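You operate a simulated robot arm through the tools that you are given. There is no shell and no other tool. Be economical: measure what you need, move in short steps, check, and stop when the job is done.

The job below is to be done with a simulated two-armed robot. You get a single attempt, and the scene is never put back.

TASK
Dock the grey module, write the day program to it, then stand it in the green pocket.
Fine: hold the clamp button to put it in and to lift it out; program knob on day, press write and wait for the green lamp before it comes out; the other module stays in its pocket.

The check looks at the end state, three seconds after you hand in, the way a careful person would. Anything else that was tipped, shoved, dropped, spilled or broken makes it a failure.

THE ROBOT
Two 7-joint arms with two-finger parallel grippers on one trunk, on a base that drives. Base frame: it is fixed to the floor where the robot stands at the start and does not move with it; the origin is under the middle of the robot, x ahead of it, y to its left, z up; the surface under the hand at the start is at about z = 0.828. Units: m, degrees, N and s.
The left shoulder is at the start at [0.02, 0.113, 1.172], the right one opposite. With the tool pointing down near the work surface each hand reaches from about 0.24 to 0.6 m from the robot's upright axis, wherever it stands, measured 20 degrees to its own side. Places, roughly: green pocket [0.5, -0.1, 0.8]; program knob [0.4, 0.1, 0.8]. Payload 1.57 kg a hand.
The TCP of each hand is the grasp point between the finger pads, 0.03 m short of the fingertips. In the tool frame z runs along the fingers and y along their closing line. The gripper opens to 0.08 m. The fingers are 0.017 m wide and 0.012 m thick; the gripper's body (0.04 by 0.082 m) begins 0.08 m behind the TCP.
Orientation is that of the tool frame in the base frame, as a unit quaternion [w, x, y, z]. With the fingers straight down and closing along the base's y, the tool's x points along the base's -x, its y along +y and its z along -z.

THE INTERFACE
- The arms move only by the tool play_rows. It takes "left_commands", "right_commands" or both (then of equal length, played together; a hand with none holds still); each is a list of rows, each an object of numbers (a shift or turn left out is 0, a gripper value left out holds the last): "grip": the opening in per cent of the stroke, from 0 (shut) to 100 (fully open); "dx", "dy", "dz": the shift along the base's x, y, z in m; "rx", "ry", "rz": the turn, a rotation vector about the base's x, y, z in degrees. In form: [{"grip": .., "dx": .., "dy": .., "dz": .., "rx": .., "ry": .., "rz": ..}, ...]. A call has 1 to 12 rows; each row shifts and turns the commanded pose from where the row before left it. Each row takes 0.2 s and may step no farther than 0.05 m and 8.6 degrees from the row before; otherwise, or with a gripper value out of range, the whole call is refused. Where a pose cannot be reached the arm comes as near as it can. A force on the tool above 40 N (or 10 N above the force at the start of the call, whichever is more), or a blocked arm, ends the call early, and 0.2 s more pass. Each finger travels about 0.045 m/s and halts on what it meets, pressing with about 33 N; the grip force reading is that of the motor and also rises with nothing between the fingers. The clock runs only during rows and for 0.2 s after the last one: add rows that do not move to give the fingers time. The reply holds the time, the measured pose of the TCP, the force on the tool along the base axes, the opening and the grip force, in the units named above and with some noise, with the torque about the TCP (base axes, N m) and any sound that the robot's microphone picked up.
- Cameras (640 x 400 px; columns grow to the right, rows downward): "scene" is now at [0.0879, 0.0214, 1.3087]; the picture's right is [0.13, -0.99, 0.00], its down [-0.49, -0.06, -0.87] and it looks along [0.86, 0.11, -0.50] (base axes); focal length 287 px, centre (320, 200). "left" rides on the left gripper at [0.072, 0.007, -0.122] in its tool frame; the picture's right is [-0.09, 1.00, 0.00], its down [-0.84, -0.08, -0.54] and it looks along [-0.54, -0.05, 0.84] (tool axes); focal length 238 px, centre (320, 200). "right" rides on the right gripper at [0.072, -0.007, -0.122] in its tool frame; the picture's right is [0.09, 1.00, 0.00], its down [-0.84, 0.08, -0.54] and it looks along [-0.54, 0.05, 0.84] (tool axes); focal length 238 px, centre (320, 200). There is no depth. A picture from a camera that has moved, and an enlarged one, comes with that camera's place and axes in the base frame and with its lens. The place of the scene camera against the robot may be out by one fixed shift of up to 0.018 m in any direction.
- camera(camera): a new picture of that camera. The clock stands still meanwhile.
- raise_lower(by): slides the trunk up (or, below 0, down) by that many m; the arms and the scene camera ride with it, the base frame stays. It gives what a move gives, with no picture.
- roll_base(legs): drives the robot by 1 to 6 legs, each [ahead, left, turn to the left] in m, m and degrees, along the robot's own axes; the way and the turn of a leg run together, so that a leg with both is an arc; at most 1.5 m and 180 degrees a leg. The arms and the cameras ride along, it lands a little off, and it stops where it bumps. It gives what a move gives.
- head_to(pan, tilt): turns the head with the scene camera to pan (to the left, within 80 degrees either way) and tilt (down, from -29 to 69), counted from straight ahead of the robot. It gives what a move gives.
- enlarge(camera, box): a new picture of the part [left, top, right, bottom] of that camera's present view, enlarged. The clock stands still meanwhile.
- sign_off(): hands the job in; it is judged then, once.

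Work in short steps. Places have to be worked out from the pictures, the camera data and where the tool is seen: move nearer, look again, correct. Check each grasp and each placing, and mend what went wrong. You have 120 turns and 92 pictures in all, those below and enlarged ones among them. Open the grippers and draw the arms clear of the work before you hand the job in, unless the task says otherwise; then end with one line.

The tools are called after ">>>" as a command line: name --argument value ..., lists and objects as JSON in quotes. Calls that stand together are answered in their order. play_rows: Moves the arms, as the interface text tells. Its arguments: {"type":"object","properties":{"left_commands":{"type":"array"},"right_commands":{"type":"array"}},"required":[]} The other tools are called the same way: raise_lower (by) slides the trunk up or down; roll_base (legs) drives the base; head_to (pan, tilt) turns the head that bears the scene camera; camera (camera) takes a picture; enlarge (camera, box) takes an enlarged picture of a part of a camera's view; sign_off () hands the job in.

At the start:

```text
time: 0.0
left_ee_pos: [0.3867, 0.2534, 1.1725]
left_tcp_rot: [0.001, -0.001, 1.0, 0.0]
left_wrist_force: [0.3, 0.0, 0.6]
left_moment: [0.0, 0.01, 0.0]
left_width: 0.08
left_grip_force: 0.1
right_ee_pos: [0.4479, -0.1156, 1.1054]
right_tcp_rot: [0.0, 0.0, 1.0, 0.0]
right_wrist_force: [0.1, 0.0, -0.1]
right_moment: [-0.01, -0.01, 0.01]
right_width: 0.0797
right_grip_force: 0.1
trunk travel left (down, up): [-0.225, 0.345]
robot x, y, heading: [0.0018, 0.0008, -0.0]
head pan, tilt: [7.5, 29.7]
```

scene: 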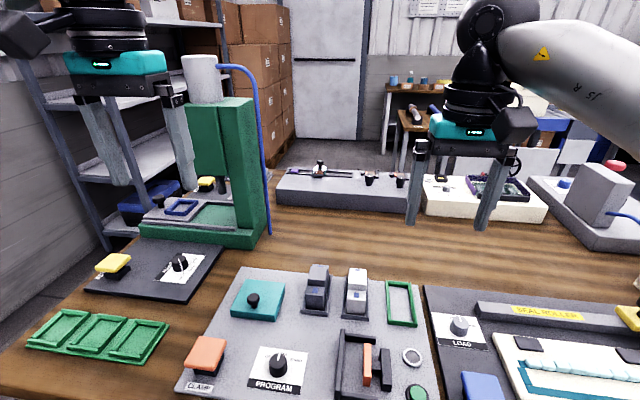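
right: 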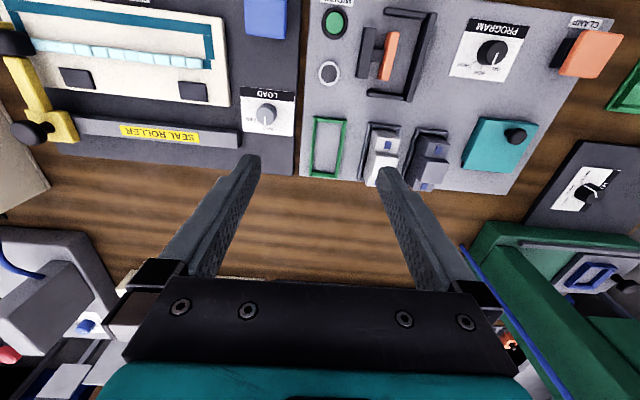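
left: 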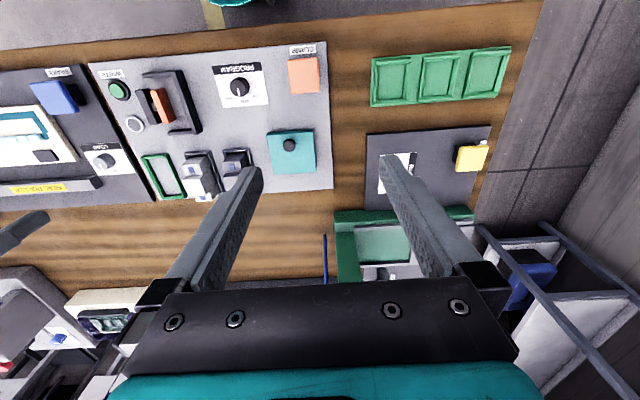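

I see a grey panel with the CLAMP button, PROGRAM knob, dock, two modules and the green pocket. I'll look closer at it before moving.

>>> enlarge --camera "scene" --box '[180, 250, 440, 400]'

>>> enlarge --camera "right" --box '[290, 0, 640, 210]'

>>> head_to --pan 0 --tilt 55

```text
2.46 times, centred on (310, 325) of scene
camera zoom: at [0.0879, 0.0214, 1.3087], right [0.13, -0.99, 0.0], down [-0.49, -0.06, -0.87], along [0.86, 0.11, -0.5], focal length 707 px, centre (345, -108)
```

zoom: 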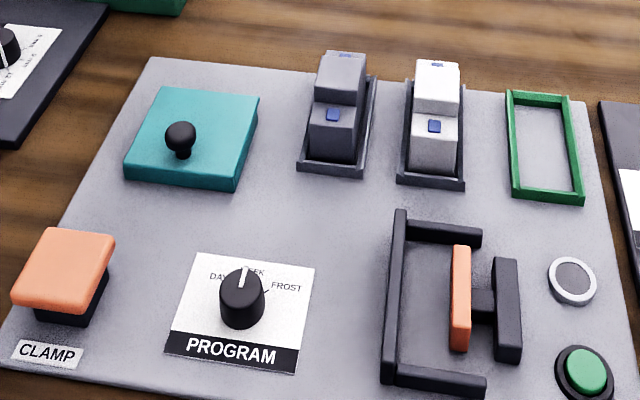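

```text
1.83 times, centred on (465, 105) of right
camera zoom: at [0.3762, -0.1219, 1.2257], right [-0.09, 1.0, 0.0], down [0.84, 0.08, 0.54], along [0.54, 0.05, -0.84], focal length 436 px, centre (55, 374)
```

zoom: 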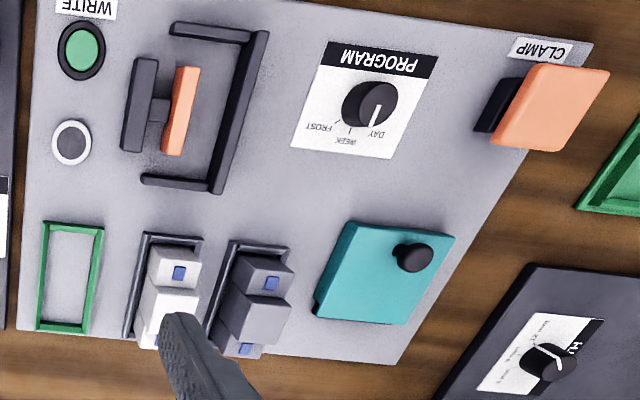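

```text
time: 0.9
left_ee_pos: [0.3877, 0.2526, 1.1724]
left_tcp_rot: [0.0, 0.0, 1.0, 0.001]
left_wrist_force: [-0.8, 0.2, 0.2]
left_moment: [-0.01, -0.01, 0.02]
left_width: 0.0802
left_grip_force: 0.1
right_ee_pos: [0.4482, -0.1162, 1.1047]
right_tcp_rot: [0.0, 0.0, 1.0, 0.0]
right_wrist_force: [0.4, -0.3, 0.4]
right_moment: [0.01, 0.01, 0.0]
right_width: 0.0802
right_grip_force: 0.1
trunk travel left (down, up): [-0.225, 0.345]
robot x, y, heading: [0.0008, 0.0016, 0.1]
head pan, tilt: [0.0, 55.0]
```

Now a picture looking down, to measure positions.

>>> camera --camera "scene"

>>> enlarge --camera "scene" --box '[220, 130, 440, 270]'

```text
86 pictures are left
camera scene: at [0.0702, 0.0096, 1.2722], right [0.0, -1.0, 0.0], down [-0.82, 0.0, -0.57], along [0.57, 0.0, -0.82], focal length 287 px, centre (320, 200)
```

scene: 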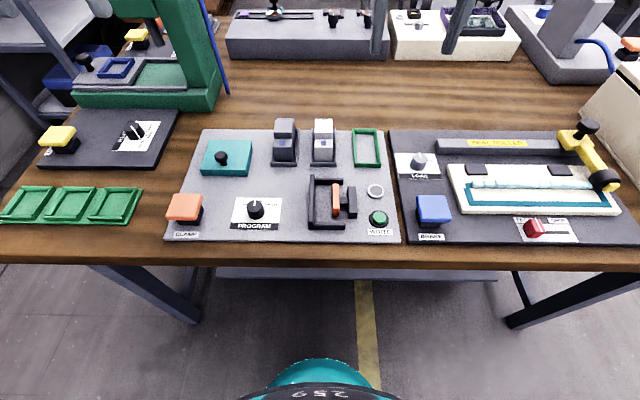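

```text
2.86 times, centred on (330, 200) of scene
camera zoom: at [0.0702, 0.0096, 1.2722], right [0.0, -1.0, 0.0], down [-0.82, 0.0, -0.57], along [0.57, 0.0, -0.82], focal length 821 px, centre (291, 200)
```

zoom: 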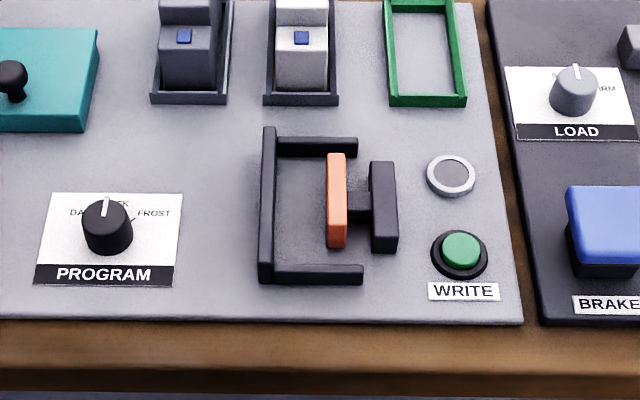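

The knob points at WEEK; the dock is a U with an orange clamp pad. I estimate grey module ≈(0.50,0.08), pocket ≈(0.51,-0.09), dock ≈(0.36,-0.02), clamp ≈(0.33,0.23). I move the right wrist camera nearer for a better view.

>>> play_rows --right_commands '[{"dx": -0.03, "dy": 0.045}, {"dx": -0.03, "dy": 0.045}, {"dx": -0.02, "dy": 0.045}, {"dy": 0.03, "dz": -0.03}, {"dz": -0.03}, {}]'

>>> camera --camera "right"

>>> camera --camera "left"

```text
refused: row 1 steps farther than a row can; nothing moved
```

```text
84 pictures are left
camera right: at [0.3762, -0.1219, 1.2257], right [-0.09, 1.0, 0.0], down [0.84, 0.08, 0.54], along [0.54, 0.05, -0.84], focal length 238 px, centre (320, 200)
```

right: 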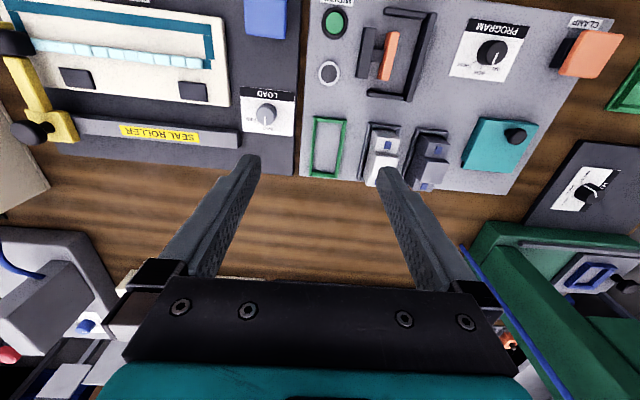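

```text
83 pictures are left
camera left: at [0.3164, 0.2598, 1.2945], right [0.09, 1.0, 0.0], down [0.84, -0.08, 0.54], along [0.54, -0.05, -0.84], focal length 238 px, centre (320, 200)
```

left: 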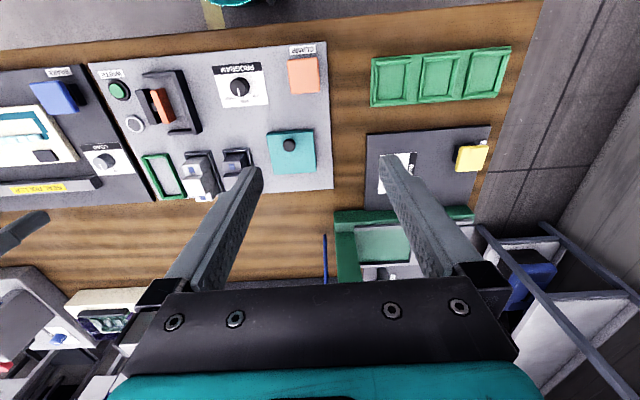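

The step was too long; I replay it with smaller steps.

>>> play_rows --right_commands '[{"dx": -0.02, "dy": 0.04}, {"dx": -0.02, "dy": 0.04}, {"dx": -0.02, "dy": 0.04}, {"dx": -0.02, "dy": 0.04}, {"dz": -0.04}, {"dz": -0.03}, {}]'

>>> camera --camera "right"

```text
time: 2.5
left_ee_pos: [0.3875, 0.2538, 1.1734]
left_tcp_rot: [0.0, 0.0, 1.0, 0.0]
left_wrist_force: [-0.4, 0.7, 0.5]
left_moment: [-0.01, 0.02, -0.01]
left_width: 0.0798
left_grip_force: 0.0
right_ee_pos: [0.3663, 0.0452, 1.0368]
right_tcp_rot: [0.0, 0.0, 1.0, 0.0]
right_wrist_force: [0.1, 0.4, -0.1]
right_moment: [0.0, -0.02, -0.03]
right_width: 0.0797
right_grip_force: 0.1
trunk travel left (down, up): [-0.225, 0.345]
robot x, y, heading: [-0.0024, 0.0011, -0.0]
head pan, tilt: [0.0, 55.0]
```

```text
82 pictures are left
camera right: at [0.2946, 0.0393, 1.1583], right [-0.09, 1.0, 0.0], down [0.84, 0.08, 0.54], along [0.54, 0.05, -0.84], focal length 238 px, centre (320, 200)
```

right: 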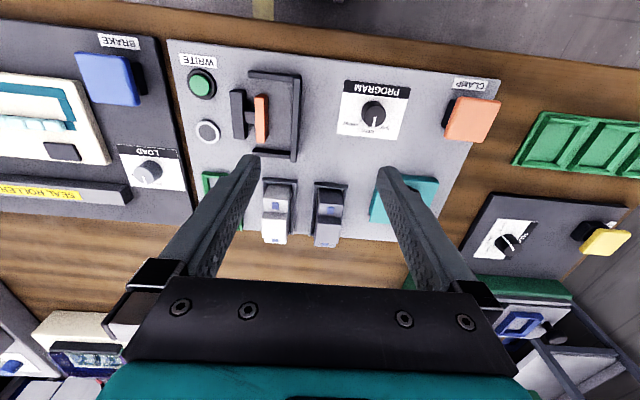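

>>> enlarge --camera "right" --box '[170, 40, 510, 250]'

>>> enlarge --camera "right" --box '[240, 160, 400, 260]'

>>> enlarge --camera "right" --box '[180, 50, 340, 180]'

```text
1.88 times, centred on (340, 145) of right
camera zoom: at [0.2946, 0.0393, 1.1583], right [-0.09, 1.0, 0.0], down [0.84, 0.08, 0.54], along [0.54, 0.05, -0.84], focal length 449 px, centre (282, 304)
```

zoom: 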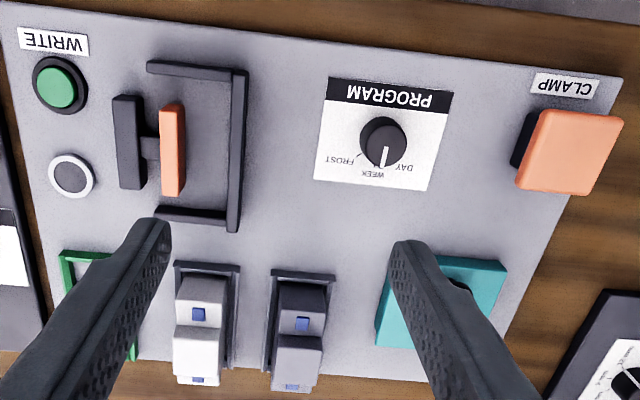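

```text
4.00 times, centred on (320, 210) of right
camera zoom: at [0.2946, 0.0393, 1.1583], right [-0.09, 1.0, 0.0], down [0.84, 0.08, 0.54], along [0.54, 0.05, -0.84], focal length 953 px, centre (320, 160)
```

zoom: 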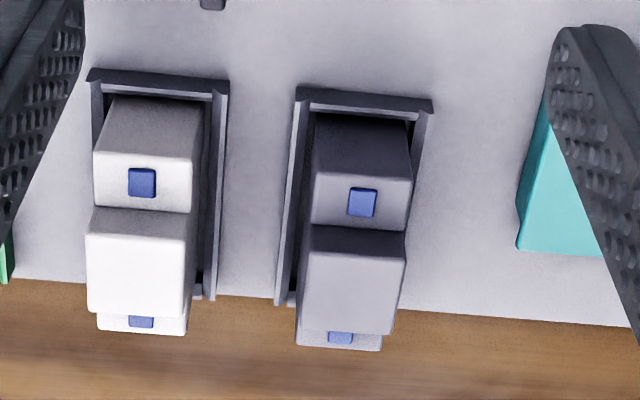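

```text
3.08 times, centred on (260, 115) of right
camera zoom: at [0.2946, 0.0393, 1.1583], right [-0.09, 1.0, 0.0], down [0.84, 0.08, 0.54], along [0.54, 0.05, -0.84], focal length 733 px, centre (505, 462)
```

zoom: 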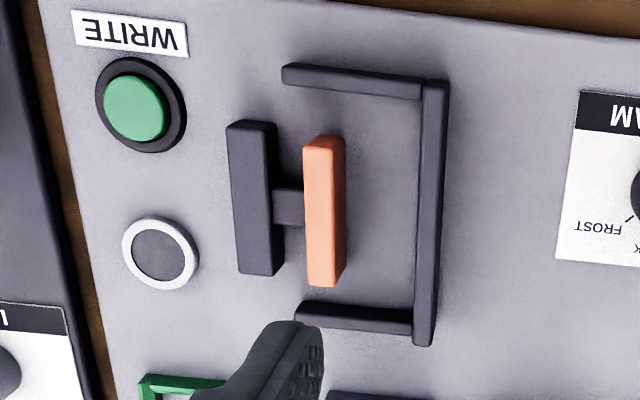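

Triangulating from the two wrist views gives: panel z≈0.83; grey module centre ≈(0.525,0.072), 80×36 mm with a top at ≈0.891; knob ≈(0.362,0.113), top ≈0.855, pointing at WEEK with DAY to its left. I'll take the right arm aside and bring the left over the knob.

>>> play_rows --left_commands '[{}, {}, {"dx": -0.006, "dy": -0.035, "dz": -0.03}, {"dx": -0.006, "dy": -0.035, "dz": -0.03}, {"dx": -0.006, "dy": -0.035, "dz": -0.03}, {"dx": -0.007, "dy": -0.035, "dz": -0.03}, {"dz": -0.045}, {"dz": -0.045}, {"grip": 70}, {}]' --right_commands '[{"dy": -0.045}, {"dy": -0.045}, {"dy": -0.045}, {"dy": -0.045}, {}, {}, {}, {}, {}, {}]'

>>> camera --camera "left"

>>> camera --camera "right"

```text
time: 4.7
left_ee_pos: [0.3644, 0.1137, 0.9626]
left_tcp_rot: [0.0, 0.0, 1.0, 0.0]
left_wrist_force: [0.3, 0.5, 0.1]
left_moment: [-0.04, 0.0, 0.01]
left_width: 0.0558
left_grip_force: 0.1
right_ee_pos: [0.3657, -0.1338, 1.0338]
right_tcp_rot: [0.001, 0.0, 1.0, -0.001]
right_wrist_force: [0.6, -0.4, -0.2]
right_moment: [0.0, 0.01, 0.03]
right_width: 0.0802
right_grip_force: 0.1
trunk travel left (down, up): [-0.225, 0.345]
robot x, y, heading: [-0.0039, 0.0005, 0.1]
head pan, tilt: [0.0, 55.0]
```

```text
78 pictures are left
camera left: at [0.2919, 0.1199, 1.0847], right [0.09, 1.0, 0.0], down [0.84, -0.08, 0.54], along [0.54, -0.05, -0.84], focal length 238 px, centre (320, 200)
```

left: 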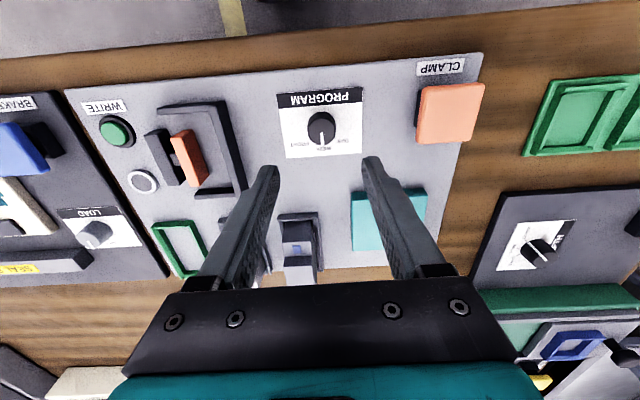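

```text
77 pictures are left
camera right: at [0.2934, -0.1401, 1.1551], right [-0.09, 1.0, 0.0], down [0.84, 0.08, 0.54], along [0.54, 0.05, -0.84], focal length 238 px, centre (320, 200)
```

right: 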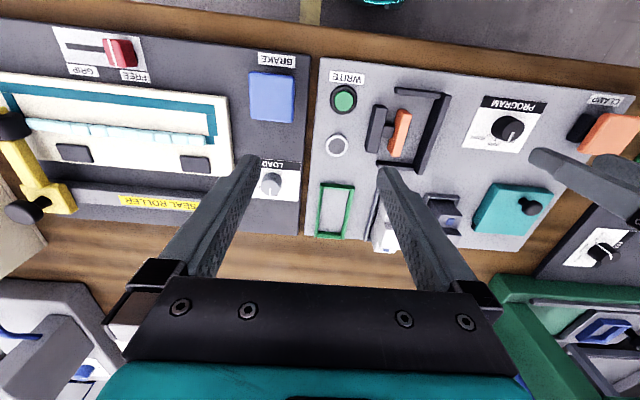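

>>> enlarge --camera "left" --box '[240, 70, 400, 170]'

>>> enlarge --camera "left" --box '[80, 60, 280, 200]'

>>> enlarge --camera "right" --box '[310, 60, 550, 220]'

```text
4.00 times, centred on (320, 120) of left
camera zoom: at [0.2919, 0.1199, 1.0847], right [0.09, 1.0, 0.0], down [0.84, -0.08, 0.54], along [0.54, -0.05, -0.84], focal length 953 px, centre (320, 520)
```

zoom: 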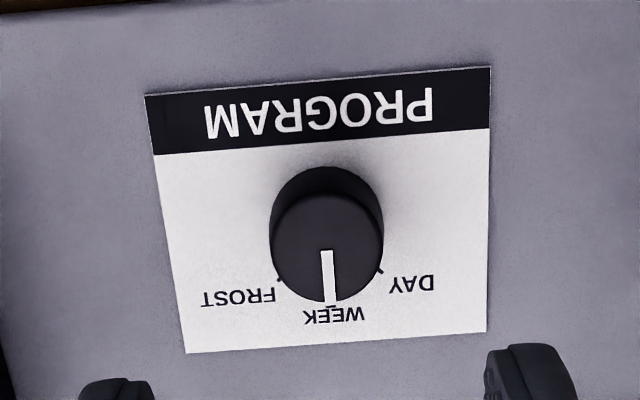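

```text
2.86 times, centred on (180, 130) of left
camera zoom: at [0.2919, 0.1199, 1.0847], right [0.09, 1.0, 0.0], down [0.84, -0.08, 0.54], along [0.54, -0.05, -0.84], focal length 681 px, centre (720, 400)
```

zoom: 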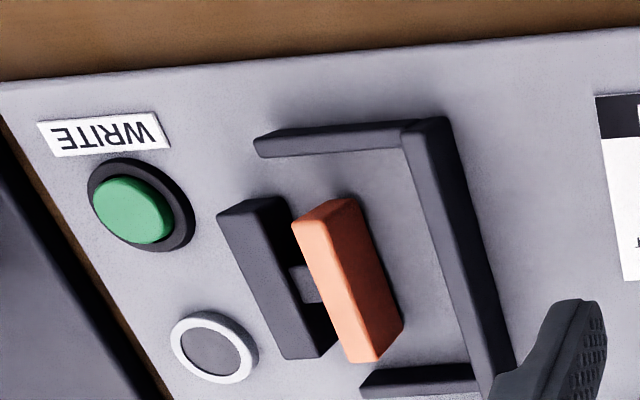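

```text
2.50 times, centred on (430, 140) of right
camera zoom: at [0.2934, -0.1401, 1.1551], right [-0.09, 1.0, 0.0], down [0.84, 0.08, 0.54], along [0.54, 0.05, -0.84], focal length 596 px, centre (45, 350)
```

zoom: 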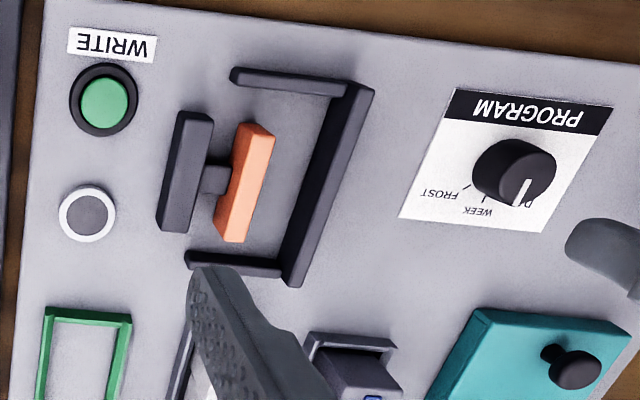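

Knob centre ≈(0.361,0.115), 29 mm wide, top ≈0.855; DAY tick is ~45° counter-clockwise (from above). I descend and close on it.

>>> play_rows --left_commands '[{"dx": -0.003, "dy": 0.0015, "dz": -0.035}, {"dz": -0.035}, {"dz": -0.022}, {}, {"grip": 0}, {}, {}, {}]'

>>> camera --camera "left"

```text
time: 6.5
left_ee_pos: [0.3612, 0.1149, 0.8715]
left_tcp_rot: [0.001, -0.002, 1.0, 0.001]
left_wrist_force: [-0.3, 10.8, -1.3]
left_moment: [0.48, -0.04, 0.0]
left_width: 0.0286
left_grip_force: 35.4
right_ee_pos: [0.3653, -0.1319, 1.0336]
right_tcp_rot: [-0.001, -0.001, 1.0, 0.0]
right_wrist_force: [-0.2, -0.3, -0.9]
right_moment: [0.0, -0.04, -0.01]
right_width: 0.0803
right_grip_force: 0.0
trunk travel left (down, up): [-0.225, 0.345]
robot x, y, heading: [0.0014, -0.0015, -0.1]
head pan, tilt: [0.0, 55.0]
```

```text
73 pictures are left
camera left: at [0.2908, 0.121, 0.9934], right [0.09, 1.0, 0.0], down [0.84, -0.08, 0.54], along [0.54, -0.05, -0.84], focal length 238 px, centre (320, 200)
```

left: 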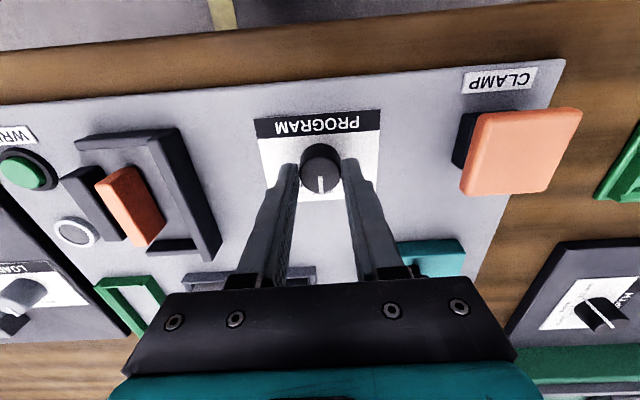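

Grasped (28.6 mm). Now turn counter-clockwise ~45°.

>>> play_rows --left_commands '[{"dy": 0.0007, "rz": 7.5}, {"rz": 7.5}, {"rz": 7.5}, {"rz": 7.5}, {"rz": 7.5}, {"rz": 7.5}, {}]'

>>> camera --camera "left"

>>> enlarge --camera "scene" --box '[200, 150, 340, 240]'

```text
time: 8.1
left_ee_pos: [0.3613, 0.115, 0.8719]
left_tcp_rot: [0.002, -0.383, 0.924, -0.002]
left_wrist_force: [11.4, 1.1, 8.6]
left_moment: [0.28, -0.78, 0.02]
left_width: 0.0285
left_grip_force: 38.5
right_ee_pos: [0.3652, -0.1337, 1.0332]
right_tcp_rot: [0.0, -0.001, 1.0, 0.0]
right_wrist_force: [-0.2, -0.8, 0.3]
right_moment: [0.0, -0.03, -0.02]
right_width: 0.0798
right_grip_force: 0.1
trunk travel left (down, up): [-0.225, 0.345]
robot x, y, heading: [0.002, 0.0017, -0.2]
head pan, tilt: [0.0, 55.0]
```

```text
72 pictures are left
camera left: at [0.3066, 0.0688, 0.9933], right [-0.64, 0.77, 0.0], down [0.64, 0.54, 0.54], along [0.42, 0.35, -0.84], focal length 238 px, centre (320, 200)
```

left: 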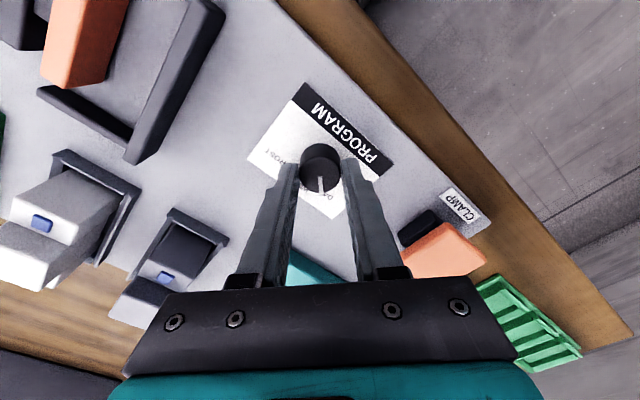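

```text
4.44 times, centred on (270, 195) of scene
camera zoom: at [0.071, 0.0095, 1.2721], right [0.0, -1.0, 0.0], down [-0.82, 0.0, -0.57], along [0.57, 0.0, -0.82], focal length 1276 px, centre (542, 222)
```

zoom: 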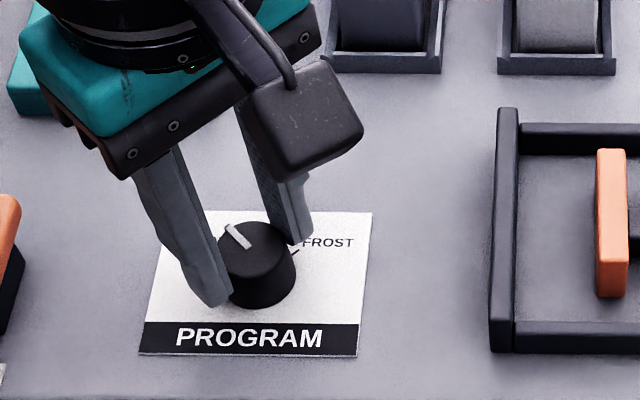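

The knob followed. Open and raise, turning the hand back, then check.

>>> play_rows --left_commands '[{"grip": 75}, {}, {}, {"dz": 0.04}, {"dz": 0.04, "rz": -7.5}, {"rz": -7.5}, {"rz": -7.5}, {"rz": -7.5}, {"rz": -7.5}, {"rz": -7.5}, {}]'

>>> enlarge --camera "left" --box '[240, 70, 400, 170]'

>>> camera --camera "left"

```text
time: 10.5
left_ee_pos: [0.3599, 0.1152, 0.9504]
left_tcp_rot: [0.0, 0.0, 1.0, 0.001]
left_wrist_force: [-0.3, 0.6, 0.5]
left_moment: [0.01, -0.01, -0.01]
left_width: 0.0601
left_grip_force: 0.0
right_ee_pos: [0.3651, -0.134, 1.0347]
right_tcp_rot: [0.0, 0.0, 1.0, 0.0]
right_wrist_force: [-0.3, 0.7, 0.6]
right_moment: [-0.01, -0.03, -0.02]
right_width: 0.08
right_grip_force: 0.0
trunk travel left (down, up): [-0.225, 0.345]
robot x, y, heading: [-0.005, 0.0004, 0.3]
head pan, tilt: [0.0, 55.0]
```

```text
4.00 times, centred on (320, 120) of left
camera zoom: at [0.2889, 0.1217, 1.0718], right [0.09, 1.0, 0.0], down [0.84, -0.08, 0.54], along [0.54, -0.05, -0.84], focal length 953 px, centre (320, 520)
```

zoom: 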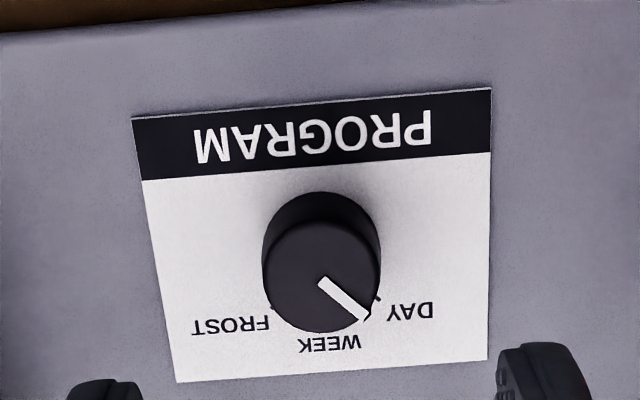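

```text
69 pictures are left
camera left: at [0.2889, 0.1217, 1.0718], right [0.09, 1.0, 0.0], down [0.84, -0.08, 0.54], along [0.54, -0.05, -0.84], focal length 238 px, centre (320, 200)
```

left: 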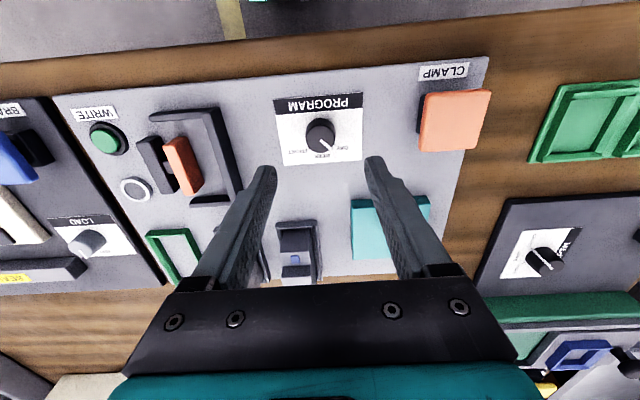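

The pointer is on DAY. Triangulated clamp button top ≈(0.351,0.230,0.872). I move the left closed hand above it and the right hand above the grey module.

>>> play_rows --left_commands '[{"dx": -0.003, "dy": 0.04, "grip": 0}, {"dx": -0.003, "dy": 0.04}, {"dx": -0.003, "dy": 0.035}, {"dz": -0.01}, {}, {}, {}]' --right_commands '[{"grip": 70, "dx": 0.03, "dy": 0.03}, {"dx": 0.03, "dy": 0.035}, {"dx": 0.03, "dy": 0.035}, {"dx": 0.03, "dy": 0.035}, {"dx": 0.03, "dy": 0.035}, {"dx": 0.01, "dy": 0.036, "dz": -0.02}, {"dz": -0.02}]'

>>> camera --camera "right"

>>> camera --camera "left"

```text
time: 12.1
left_ee_pos: [0.3491, 0.2336, 0.9422]
left_tcp_rot: [-0.001, -0.001, 1.0, -0.001]
left_wrist_force: [-0.6, 0.2, 0.0]
left_moment: [-0.02, -0.02, 0.01]
left_width: 0.0
left_grip_force: 21.3
right_ee_pos: [0.5251, 0.0618, 0.9982]
right_tcp_rot: [0.0, -0.001, 1.0, -0.001]
right_wrist_force: [-1.3, -0.4, -1.0]
right_moment: [-0.03, -0.01, 0.0]
right_width: 0.0558
right_grip_force: 0.1
right hand out of reach, approached as far as the arm can: row 6
trunk travel left (down, up): [-0.225, 0.345]
robot x, y, heading: [0.0017, 0.0018, 0.0]
head pan, tilt: [0.0, 55.0]
```

```text
68 pictures are left
camera right: at [0.4536, 0.0549, 1.1193], right [-0.09, 1.0, 0.0], down [0.84, 0.08, 0.54], along [0.54, 0.05, -0.84], focal length 238 px, centre (320, 200)
```

right: 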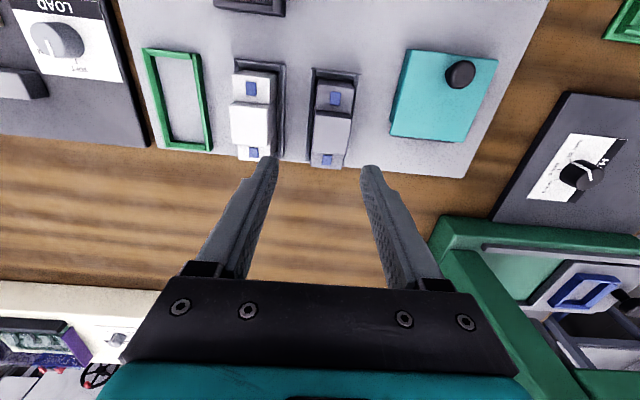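

```text
67 pictures are left
camera left: at [0.2785, 0.2403, 1.0627], right [0.09, 1.0, 0.0], down [0.84, -0.08, 0.54], along [0.54, -0.05, -0.84], focal length 238 px, centre (320, 200)
```

left: 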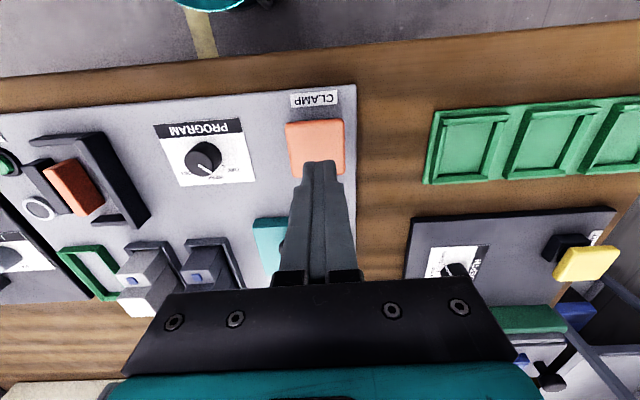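

The right arm is at its reach limit here, so I drive the base slightly left and ahead; both hands are well above everything.

>>> roll_base --legs '[[0.03, 0.06, 0]]'

```text
time: 13.1
left_ee_pos: [0.3787, 0.2954, 0.941]
left_tcp_rot: [0.0, -0.002, 1.0, 0.0]
left_wrist_force: [-0.1, 0.6, 0.0]
left_moment: [-0.03, -0.02, 0.01]
left_width: 0.0001
left_grip_force: 21.2
right_ee_pos: [0.5553, 0.1219, 0.9982]
right_tcp_rot: [0.0, -0.001, 1.0, 0.0]
right_wrist_force: [0.2, 0.2, 0.9]
right_moment: [0.01, 0.02, 0.02]
right_width: 0.0563
right_grip_force: 0.0
trunk travel left (down, up): [-0.225, 0.345]
robot x, y, heading: [0.03, 0.061, 0.0]
head pan, tilt: [0.0, 55.0]
```

Base moved as asked. Re-position both hands: right over the module, left over the button.

>>> play_rows --left_commands '[{"dx": -0.014, "dy": -0.033}, {"dx": -0.014, "dy": -0.032}, {}, {}]' --right_commands '[{"dx": -0.016, "dy": -0.025}, {"dx": -0.015, "dy": -0.0245}, {"dz": -0.03}, {}]'

>>> enlarge --camera "right" --box '[230, 60, 430, 185]'

>>> camera --camera "scene"

```text
time: 14.1
left_ee_pos: [0.3502, 0.2308, 0.9388]
left_tcp_rot: [0.0, -0.001, 1.0, 0.0]
left_wrist_force: [0.3, -0.5, -0.1]
left_moment: [0.0, -0.02, -0.01]
left_width: 0.0
left_grip_force: 21.7
right_ee_pos: [0.5268, 0.0688, 0.9693]
right_tcp_rot: [0.0, -0.001, 1.0, 0.0]
right_wrist_force: [0.3, 0.4, -0.3]
right_moment: [0.01, -0.01, 0.02]
right_width: 0.0557
right_grip_force: 0.2
trunk travel left (down, up): [-0.225, 0.345]
robot x, y, heading: [0.0339, 0.0574, 0.2]
head pan, tilt: [0.0, 55.0]
```

```text
3.20 times, centred on (330, 122) of right
camera zoom: at [0.4553, 0.0625, 1.0898], right [-0.09, 1.0, 0.0], down [0.84, 0.08, 0.54], along [0.54, 0.05, -0.84], focal length 763 px, centre (288, 448)
```

zoom: 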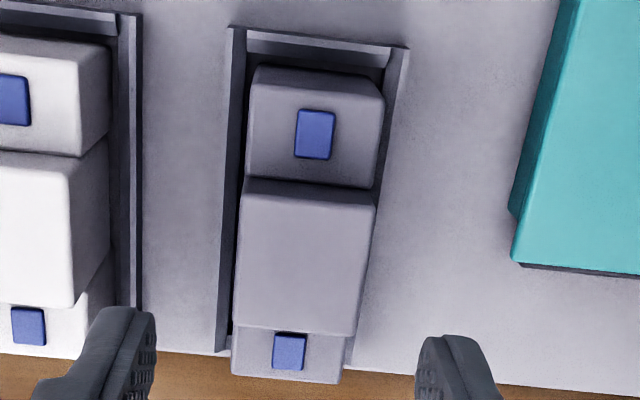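

```text
65 pictures are left
camera scene: at [0.1002, 0.0697, 1.2722], right [0.0, -1.0, 0.0], down [-0.82, 0.0, -0.57], along [0.57, 0.0, -0.82], focal length 287 px, centre (320, 200)
```

scene: 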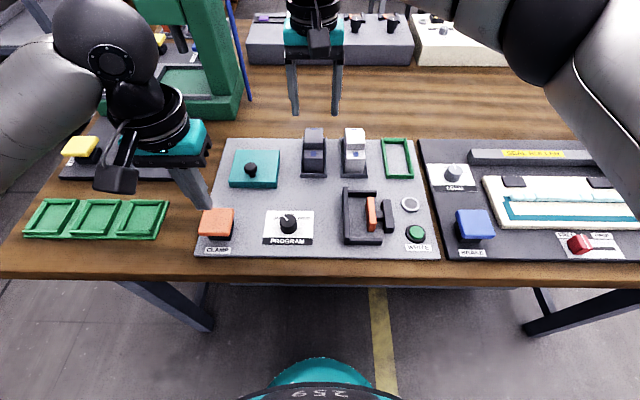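

Relative to the hand the module centre is at about dx −0.003, dy +0.004, aligned with x. I descend so fingertips reach z≈0.86 and look before closing.

>>> play_rows --right_commands '[{"dx": -0.003, "dy": 0.0038, "dz": -0.02}, {"dz": -0.03}, {"dz": -0.029}, {}]'

>>> camera --camera "right"

```text
time: 15.1
left_ee_pos: [0.3499, 0.2326, 0.9389]
left_tcp_rot: [0.001, -0.001, 1.0, 0.0]
left_wrist_force: [-0.3, -1.0, -0.2]
left_moment: [0.0, -0.02, -0.02]
left_width: 0.0
left_grip_force: 21.7
right_ee_pos: [0.5258, 0.0751, 0.8897]
right_tcp_rot: [0.001, 0.0, 1.0, 0.0]
right_wrist_force: [0.3, 0.1, 0.2]
right_moment: [0.01, -0.01, 0.02]
right_width: 0.056
right_grip_force: 0.0
trunk travel left (down, up): [-0.225, 0.345]
robot x, y, heading: [0.0265, 0.0598, 0.1]
head pan, tilt: [0.0, 55.0]
```

```text
64 pictures are left
camera right: at [0.4532, 0.0683, 1.0108], right [-0.09, 1.0, 0.0], down [0.84, 0.08, 0.54], along [0.54, 0.05, -0.84], focal length 238 px, centre (320, 200)
```

right: 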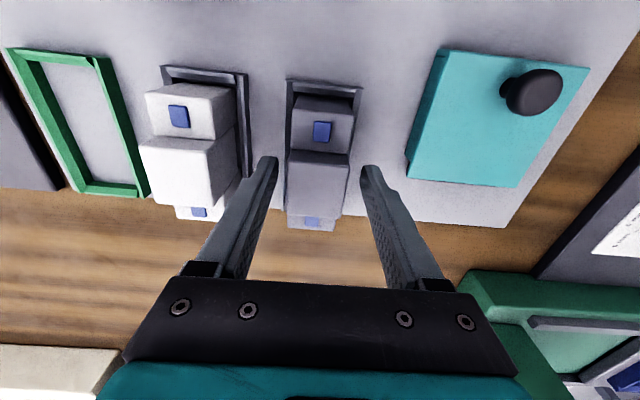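

The fingers straddle the grey module cleanly. A tiny correction, then close.

>>> play_rows --right_commands '[{"dx": -0.003, "dy": -0.0015}, {"grip": 0}, {}, {}, {}, {}]'

>>> camera --camera "right"

```text
time: 16.5
left_ee_pos: [0.3504, 0.2321, 0.9387]
left_tcp_rot: [0.001, -0.001, 1.0, 0.0]
left_wrist_force: [-0.3, 0.1, 0.1]
left_moment: [0.02, 0.04, 0.0]
left_width: 0.0
left_grip_force: 21.4
right_ee_pos: [0.5211, 0.0728, 0.8892]
right_tcp_rot: [0.0, 0.0, 1.0, 0.0]
right_wrist_force: [0.3, 0.1, -0.6]
right_moment: [0.0, -0.02, 0.03]
right_width: 0.0352
right_grip_force: 33.5
trunk travel left (down, up): [-0.225, 0.345]
robot x, y, heading: [0.0307, 0.061, -0.2]
head pan, tilt: [0.0, 55.0]
```

```text
63 pictures are left
camera right: at [0.4493, 0.0666, 1.0106], right [-0.09, 1.0, 0.0], down [0.84, 0.08, 0.54], along [0.54, 0.05, -0.84], focal length 238 px, centre (320, 200)
```

right: 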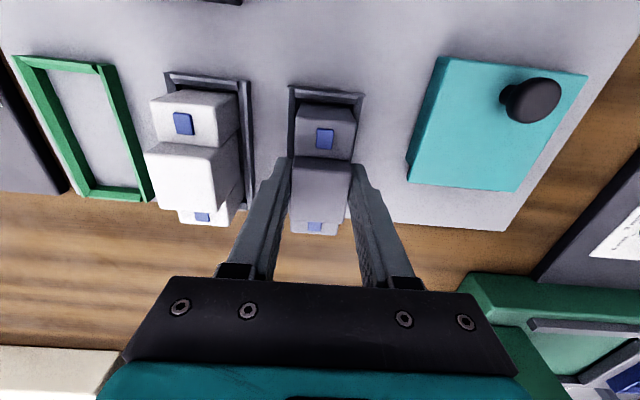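

Grasp is 35 mm, firm. Lift straight up.

>>> play_rows --right_commands '[{"dz": 0.02}, {"dz": 0.03}, {"dz": 0.04}, {}]'

>>> camera --camera "right"

>>> camera --camera "scene"

```text
time: 17.5
left_ee_pos: [0.3503, 0.2312, 0.9394]
left_tcp_rot: [0.0, -0.001, 1.0, 0.0]
left_wrist_force: [0.9, 0.4, -0.4]
left_moment: [0.01, -0.01, 0.0]
left_width: 0.0
left_grip_force: 21.1
right_ee_pos: [0.5182, 0.0755, 0.9798]
right_tcp_rot: [0.0, 0.0, 1.0, 0.0]
right_wrist_force: [0.2, -1.0, -1.7]
right_moment: [-0.02, 0.0, 0.01]
right_width: 0.0353
right_grip_force: 33.5
trunk travel left (down, up): [-0.225, 0.345]
robot x, y, heading: [0.0307, 0.0624, 0.2]
head pan, tilt: [0.0, 55.0]
```

```text
62 pictures are left
camera right: at [0.4474, 0.0694, 1.1008], right [-0.09, 1.0, 0.0], down [0.84, 0.08, 0.54], along [0.54, 0.05, -0.84], focal length 238 px, centre (320, 200)
```

right: 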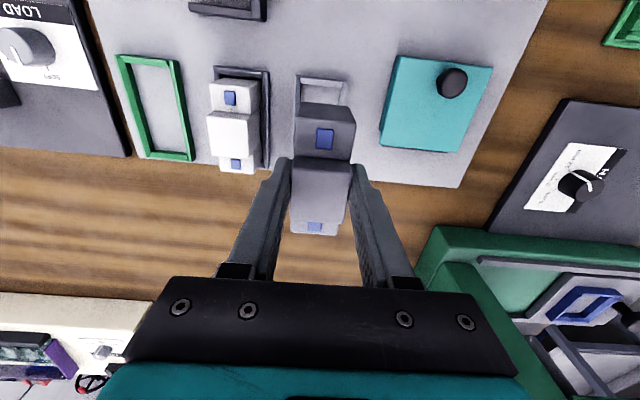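

```text
61 pictures are left
camera scene: at [0.1004, 0.0698, 1.2721], right [0.0, -1.0, 0.0], down [-0.82, 0.0, -0.57], along [0.57, 0.0, -0.82], focal length 287 px, centre (320, 200)
```

scene: 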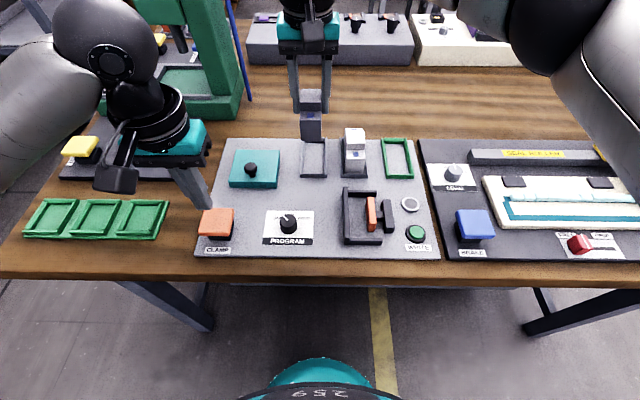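

The grey module is up. I estimate the dock's free space: x 0.334–0.425 (centre ≈0.38), left wall inner y≈0.012, pad face y≈−0.019 unclamped, wall tops ≈0.845. I move over beyond the dock to see it from directly above.

>>> play_rows --right_commands '[{"dx": -0.02, "dy": -0.03, "dz": 0.01}, {"dx": -0.02, "dy": -0.03}, {"dx": -0.03, "dy": -0.022}, {}]'

>>> enlarge --camera "right" --box '[200, 0, 440, 150]'

>>> enlarge --camera "left" --box '[0, 80, 240, 230]'

```text
time: 18.5
left_ee_pos: [0.3497, 0.2319, 0.9396]
left_tcp_rot: [0.0, -0.001, 1.0, 0.0]
left_wrist_force: [-0.5, 0.6, -0.4]
left_moment: [0.04, 0.01, -0.02]
left_width: 0.0004
left_grip_force: 20.9
right_ee_pos: [0.4519, -0.0066, 0.9886]
right_tcp_rot: [0.0, 0.0, 1.0, 0.0]
right_wrist_force: [-0.2, -0.6, -0.9]
right_moment: [0.01, 0.04, 0.01]
right_width: 0.0356
right_grip_force: 33.3
trunk travel left (down, up): [-0.225, 0.345]
robot x, y, heading: [0.0308, 0.0617, 0.1]
head pan, tilt: [0.0, 55.0]
```

```text
2.67 times, centred on (320, 75) of right
camera zoom: at [0.3798, -0.0138, 1.109], right [-0.09, 1.0, 0.0], down [0.84, 0.08, 0.54], along [0.54, 0.05, -0.84], focal length 636 px, centre (320, 533)
```

zoom: 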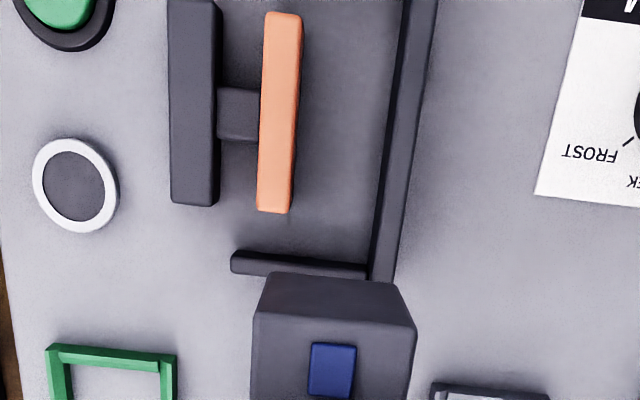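

```text
2.67 times, centred on (120, 155) of left
camera zoom: at [0.2795, 0.2386, 1.0611], right [0.09, 1.0, 0.0], down [0.84, -0.08, 0.54], along [0.54, -0.05, -0.84], focal length 636 px, centre (853, 320)
```

zoom: 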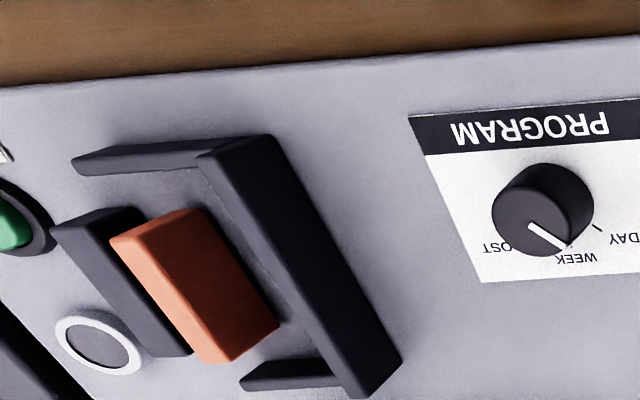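

Refined: dock centre relative to the held module is dx ≈ −0.073, dy ≈ +0.001. First I press the clamp with the left hand and see what the pad does.

>>> play_rows --left_commands '[{"dz": -0.03}, {"dz": -0.004}, {"dz": -0.003}, {"dz": -0.003}, {}]'

>>> enlarge --camera "right" --box '[200, 0, 440, 150]'

```text
time: 19.7
left_ee_pos: [0.351, 0.2305, 0.9012]
left_tcp_rot: [0.0, 0.0, 1.0, 0.0]
left_wrist_force: [-0.5, -0.7, 0.6]
left_moment: [-0.04, 0.02, 0.0]
left_width: 0.0001
left_grip_force: 21.8
right_ee_pos: [0.4525, -0.0062, 0.9894]
right_tcp_rot: [0.0, -0.001, 1.0, -0.001]
right_wrist_force: [-0.2, -0.1, -1.7]
right_moment: [0.01, -0.01, 0.02]
right_width: 0.0352
right_grip_force: 32.8
trunk travel left (down, up): [-0.225, 0.345]
robot x, y, heading: [0.0332, 0.0616, 0.2]
head pan, tilt: [0.0, 55.0]
```

```text
2.67 times, centred on (320, 75) of right
camera zoom: at [0.3801, -0.0136, 1.1091], right [-0.09, 1.0, 0.0], down [0.84, 0.08, 0.54], along [0.54, 0.05, -0.84], focal length 636 px, centre (320, 533)
```

zoom: 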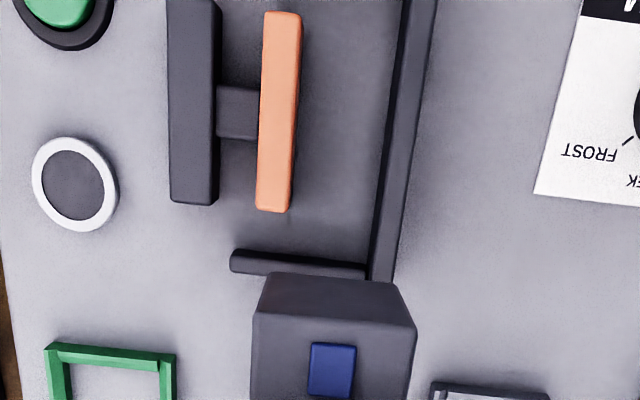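

No contact yet (tip ≈0.871). Continue down in 2 mm steps.

>>> play_rows --left_commands '[{"dz": -0.002}, {"dz": -0.002}, {"dz": -0.002}, {"dz": -0.002}, {}]'

>>> enlarge --camera "right" --box '[200, 0, 440, 150]'

>>> camera --camera "left"

```text
time: 20.9
left_ee_pos: [0.3501, 0.2291, 0.8936]
left_tcp_rot: [-0.001, -0.001, 1.0, 0.0]
left_wrist_force: [-0.7, 1.9, 3.6]
left_moment: [0.05, 0.05, -0.01]
left_width: 0.0
left_grip_force: 21.7
right_ee_pos: [0.4512, -0.0062, 0.9883]
right_tcp_rot: [0.0, -0.001, 1.0, 0.001]
right_wrist_force: [-0.3, -0.7, -2.2]
right_moment: [-0.04, 0.02, -0.01]
right_width: 0.0351
right_grip_force: 33.1
trunk travel left (down, up): [-0.225, 0.345]
robot x, y, heading: [0.0302, 0.0608, 0.2]
head pan, tilt: [0.0, 55.0]
```

```text
2.67 times, centred on (320, 75) of right
camera zoom: at [0.3798, -0.0135, 1.1092], right [-0.09, 1.0, 0.0], down [0.84, 0.08, 0.54], along [0.54, 0.05, -0.84], focal length 636 px, centre (320, 533)
```

zoom: 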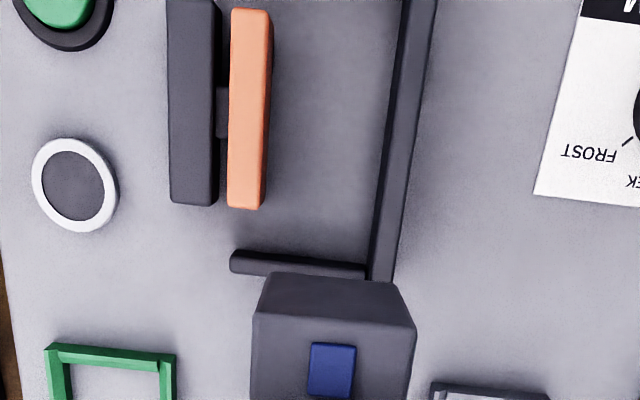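

```text
56 pictures are left
camera left: at [0.2802, 0.2356, 1.0144], right [0.09, 1.0, 0.0], down [0.84, -0.08, 0.54], along [0.54, -0.05, -0.84], focal length 238 px, centre (320, 200)
```

left: 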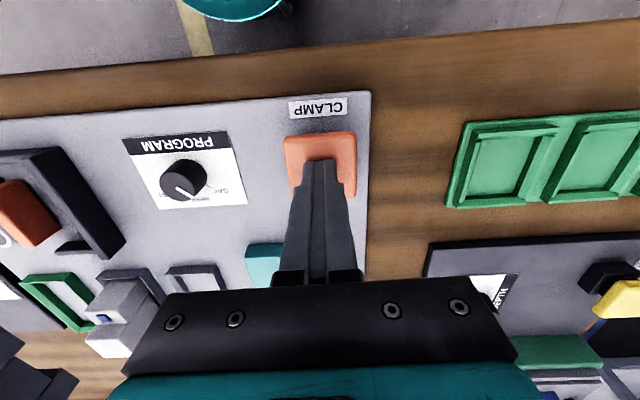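

The pad retracted ~10 mm: clamp is held. Now bring the module over the dock and lower to just above the walls.

>>> play_rows --left_commands '[{"dz": -0.001}, {}, {}, {}, {}, {}]' --right_commands '[{"dx": -0.025}, {"dx": -0.025}, {"dx": -0.023}, {"dz": -0.035}, {"dz": -0.03}, {}]'

>>> camera --camera "right"

>>> enlarge --camera "scene" --box '[290, 150, 450, 270]'

>>> enlarge --camera "left" --box '[0, 80, 240, 230]'

```text
time: 22.3
left_ee_pos: [0.3502, 0.2285, 0.8917]
left_tcp_rot: [0.0, 0.0, 1.0, 0.0]
left_wrist_force: [1.7, 1.4, 3.6]
left_moment: [0.05, 0.01, 0.0]
left_width: 0.0
left_grip_force: 20.7
right_ee_pos: [0.3745, -0.0075, 0.9255]
right_tcp_rot: [0.0, 0.0, 1.0, 0.0]
right_wrist_force: [-0.4, 0.9, -1.1]
right_moment: [-0.02, 0.01, 0.02]
right_width: 0.0353
right_grip_force: 33.0
trunk travel left (down, up): [-0.225, 0.345]
robot x, y, heading: [0.0311, 0.0606, 0.0]
head pan, tilt: [0.0, 55.0]
```

```text
55 pictures are left
camera right: at [0.3034, -0.0145, 1.0466], right [-0.09, 1.0, 0.0], down [0.84, 0.08, 0.54], along [0.54, 0.05, -0.84], focal length 238 px, centre (320, 200)
```

right: 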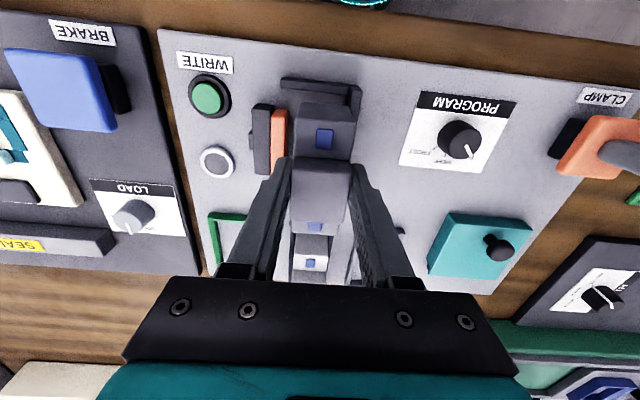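

```text
3.33 times, centred on (370, 210) of scene
camera zoom: at [0.1002, 0.0698, 1.2722], right [0.0, -1.0, 0.0], down [-0.82, 0.0, -0.57], along [0.57, 0.0, -0.82], focal length 957 px, centre (153, 167)
```

zoom: 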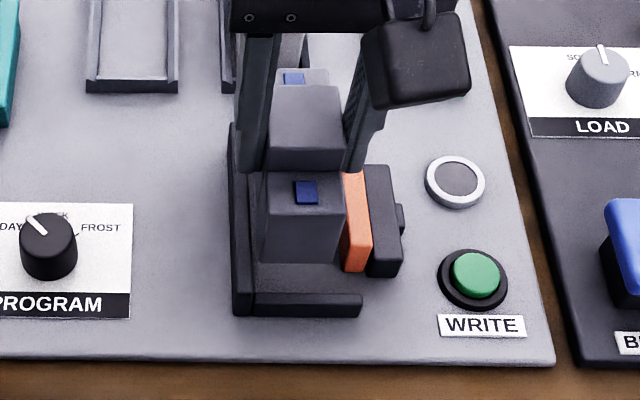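

```text
2.67 times, centred on (120, 155) of left
camera zoom: at [0.2803, 0.2353, 1.0133], right [0.09, 1.0, 0.0], down [0.84, -0.08, 0.54], along [0.54, -0.05, -0.84], focal length 636 px, centre (853, 320)
```

zoom: 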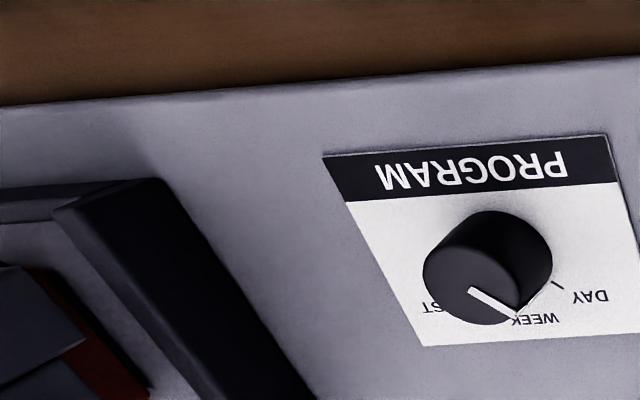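

Projected clearances: ~3 mm to the near wall, ~7 to the far wall, ~2 mm to the left wall. I nudge +1.5 mm x, −0.5 mm y and lower in steps.

>>> play_rows --right_commands '[{"dx": 0.0015, "dy": -0.0005, "dz": -0.01}, {"dz": -0.01}, {"dz": -0.006}, {"dz": -0.004}, {}]'

>>> enlarge --camera "scene" --box '[290, 150, 450, 270]'

>>> enlarge --camera "right" --box '[220, 60, 420, 190]'

```text
time: 23.0
left_ee_pos: [0.3499, 0.2278, 0.8925]
left_tcp_rot: [0.0, -0.001, 1.0, 0.0]
left_wrist_force: [-0.6, 0.8, 3.3]
left_moment: [-0.01, 0.03, -0.04]
left_width: 0.0
left_grip_force: 22.1
right_ee_pos: [0.3771, -0.0077, 0.9116]
right_tcp_rot: [0.007, -0.002, 1.0, 0.002]
right_wrist_force: [-8.1, -4.3, 13.0]
right_moment: [0.01, 0.05, 0.16]
right_width: 0.0355
right_grip_force: 32.5
trunk travel left (down, up): [-0.225, 0.345]
robot x, y, heading: [0.0311, 0.0587, 0.3]
head pan, tilt: [0.0, 55.0]
stopped in row 3 (right hand): the force on the tool passed its limit at 50 N (the readings are from after the stop); the commanded pose is now the measured one
```

```text
3.33 times, centred on (370, 210) of scene
camera zoom: at [0.0983, 0.0691, 1.2723], right [0.0, -1.0, 0.0], down [-0.82, 0.0, -0.57], along [0.57, 0.0, -0.82], focal length 957 px, centre (153, 167)
```

zoom: 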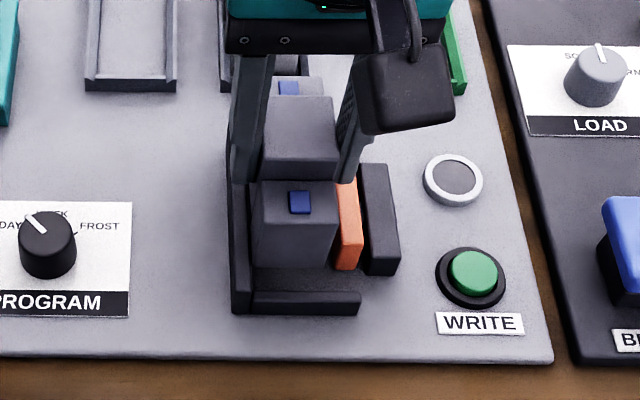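

```text
3.08 times, centred on (320, 125) of right
camera zoom: at [0.3042, -0.0151, 1.0315], right [-0.1, 1.0, 0.0], down [0.83, 0.08, 0.55], along [0.55, 0.06, -0.83], focal length 733 px, centre (320, 431)
```

zoom: 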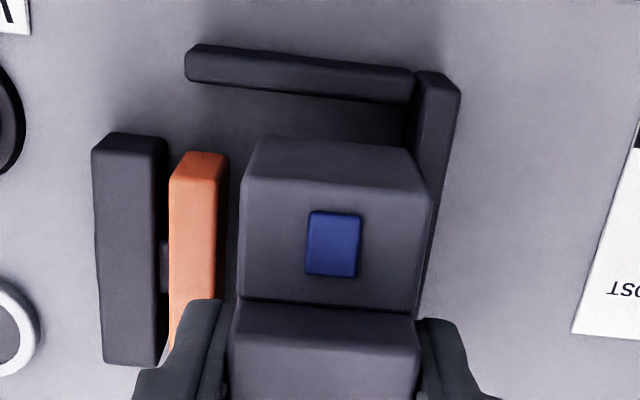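

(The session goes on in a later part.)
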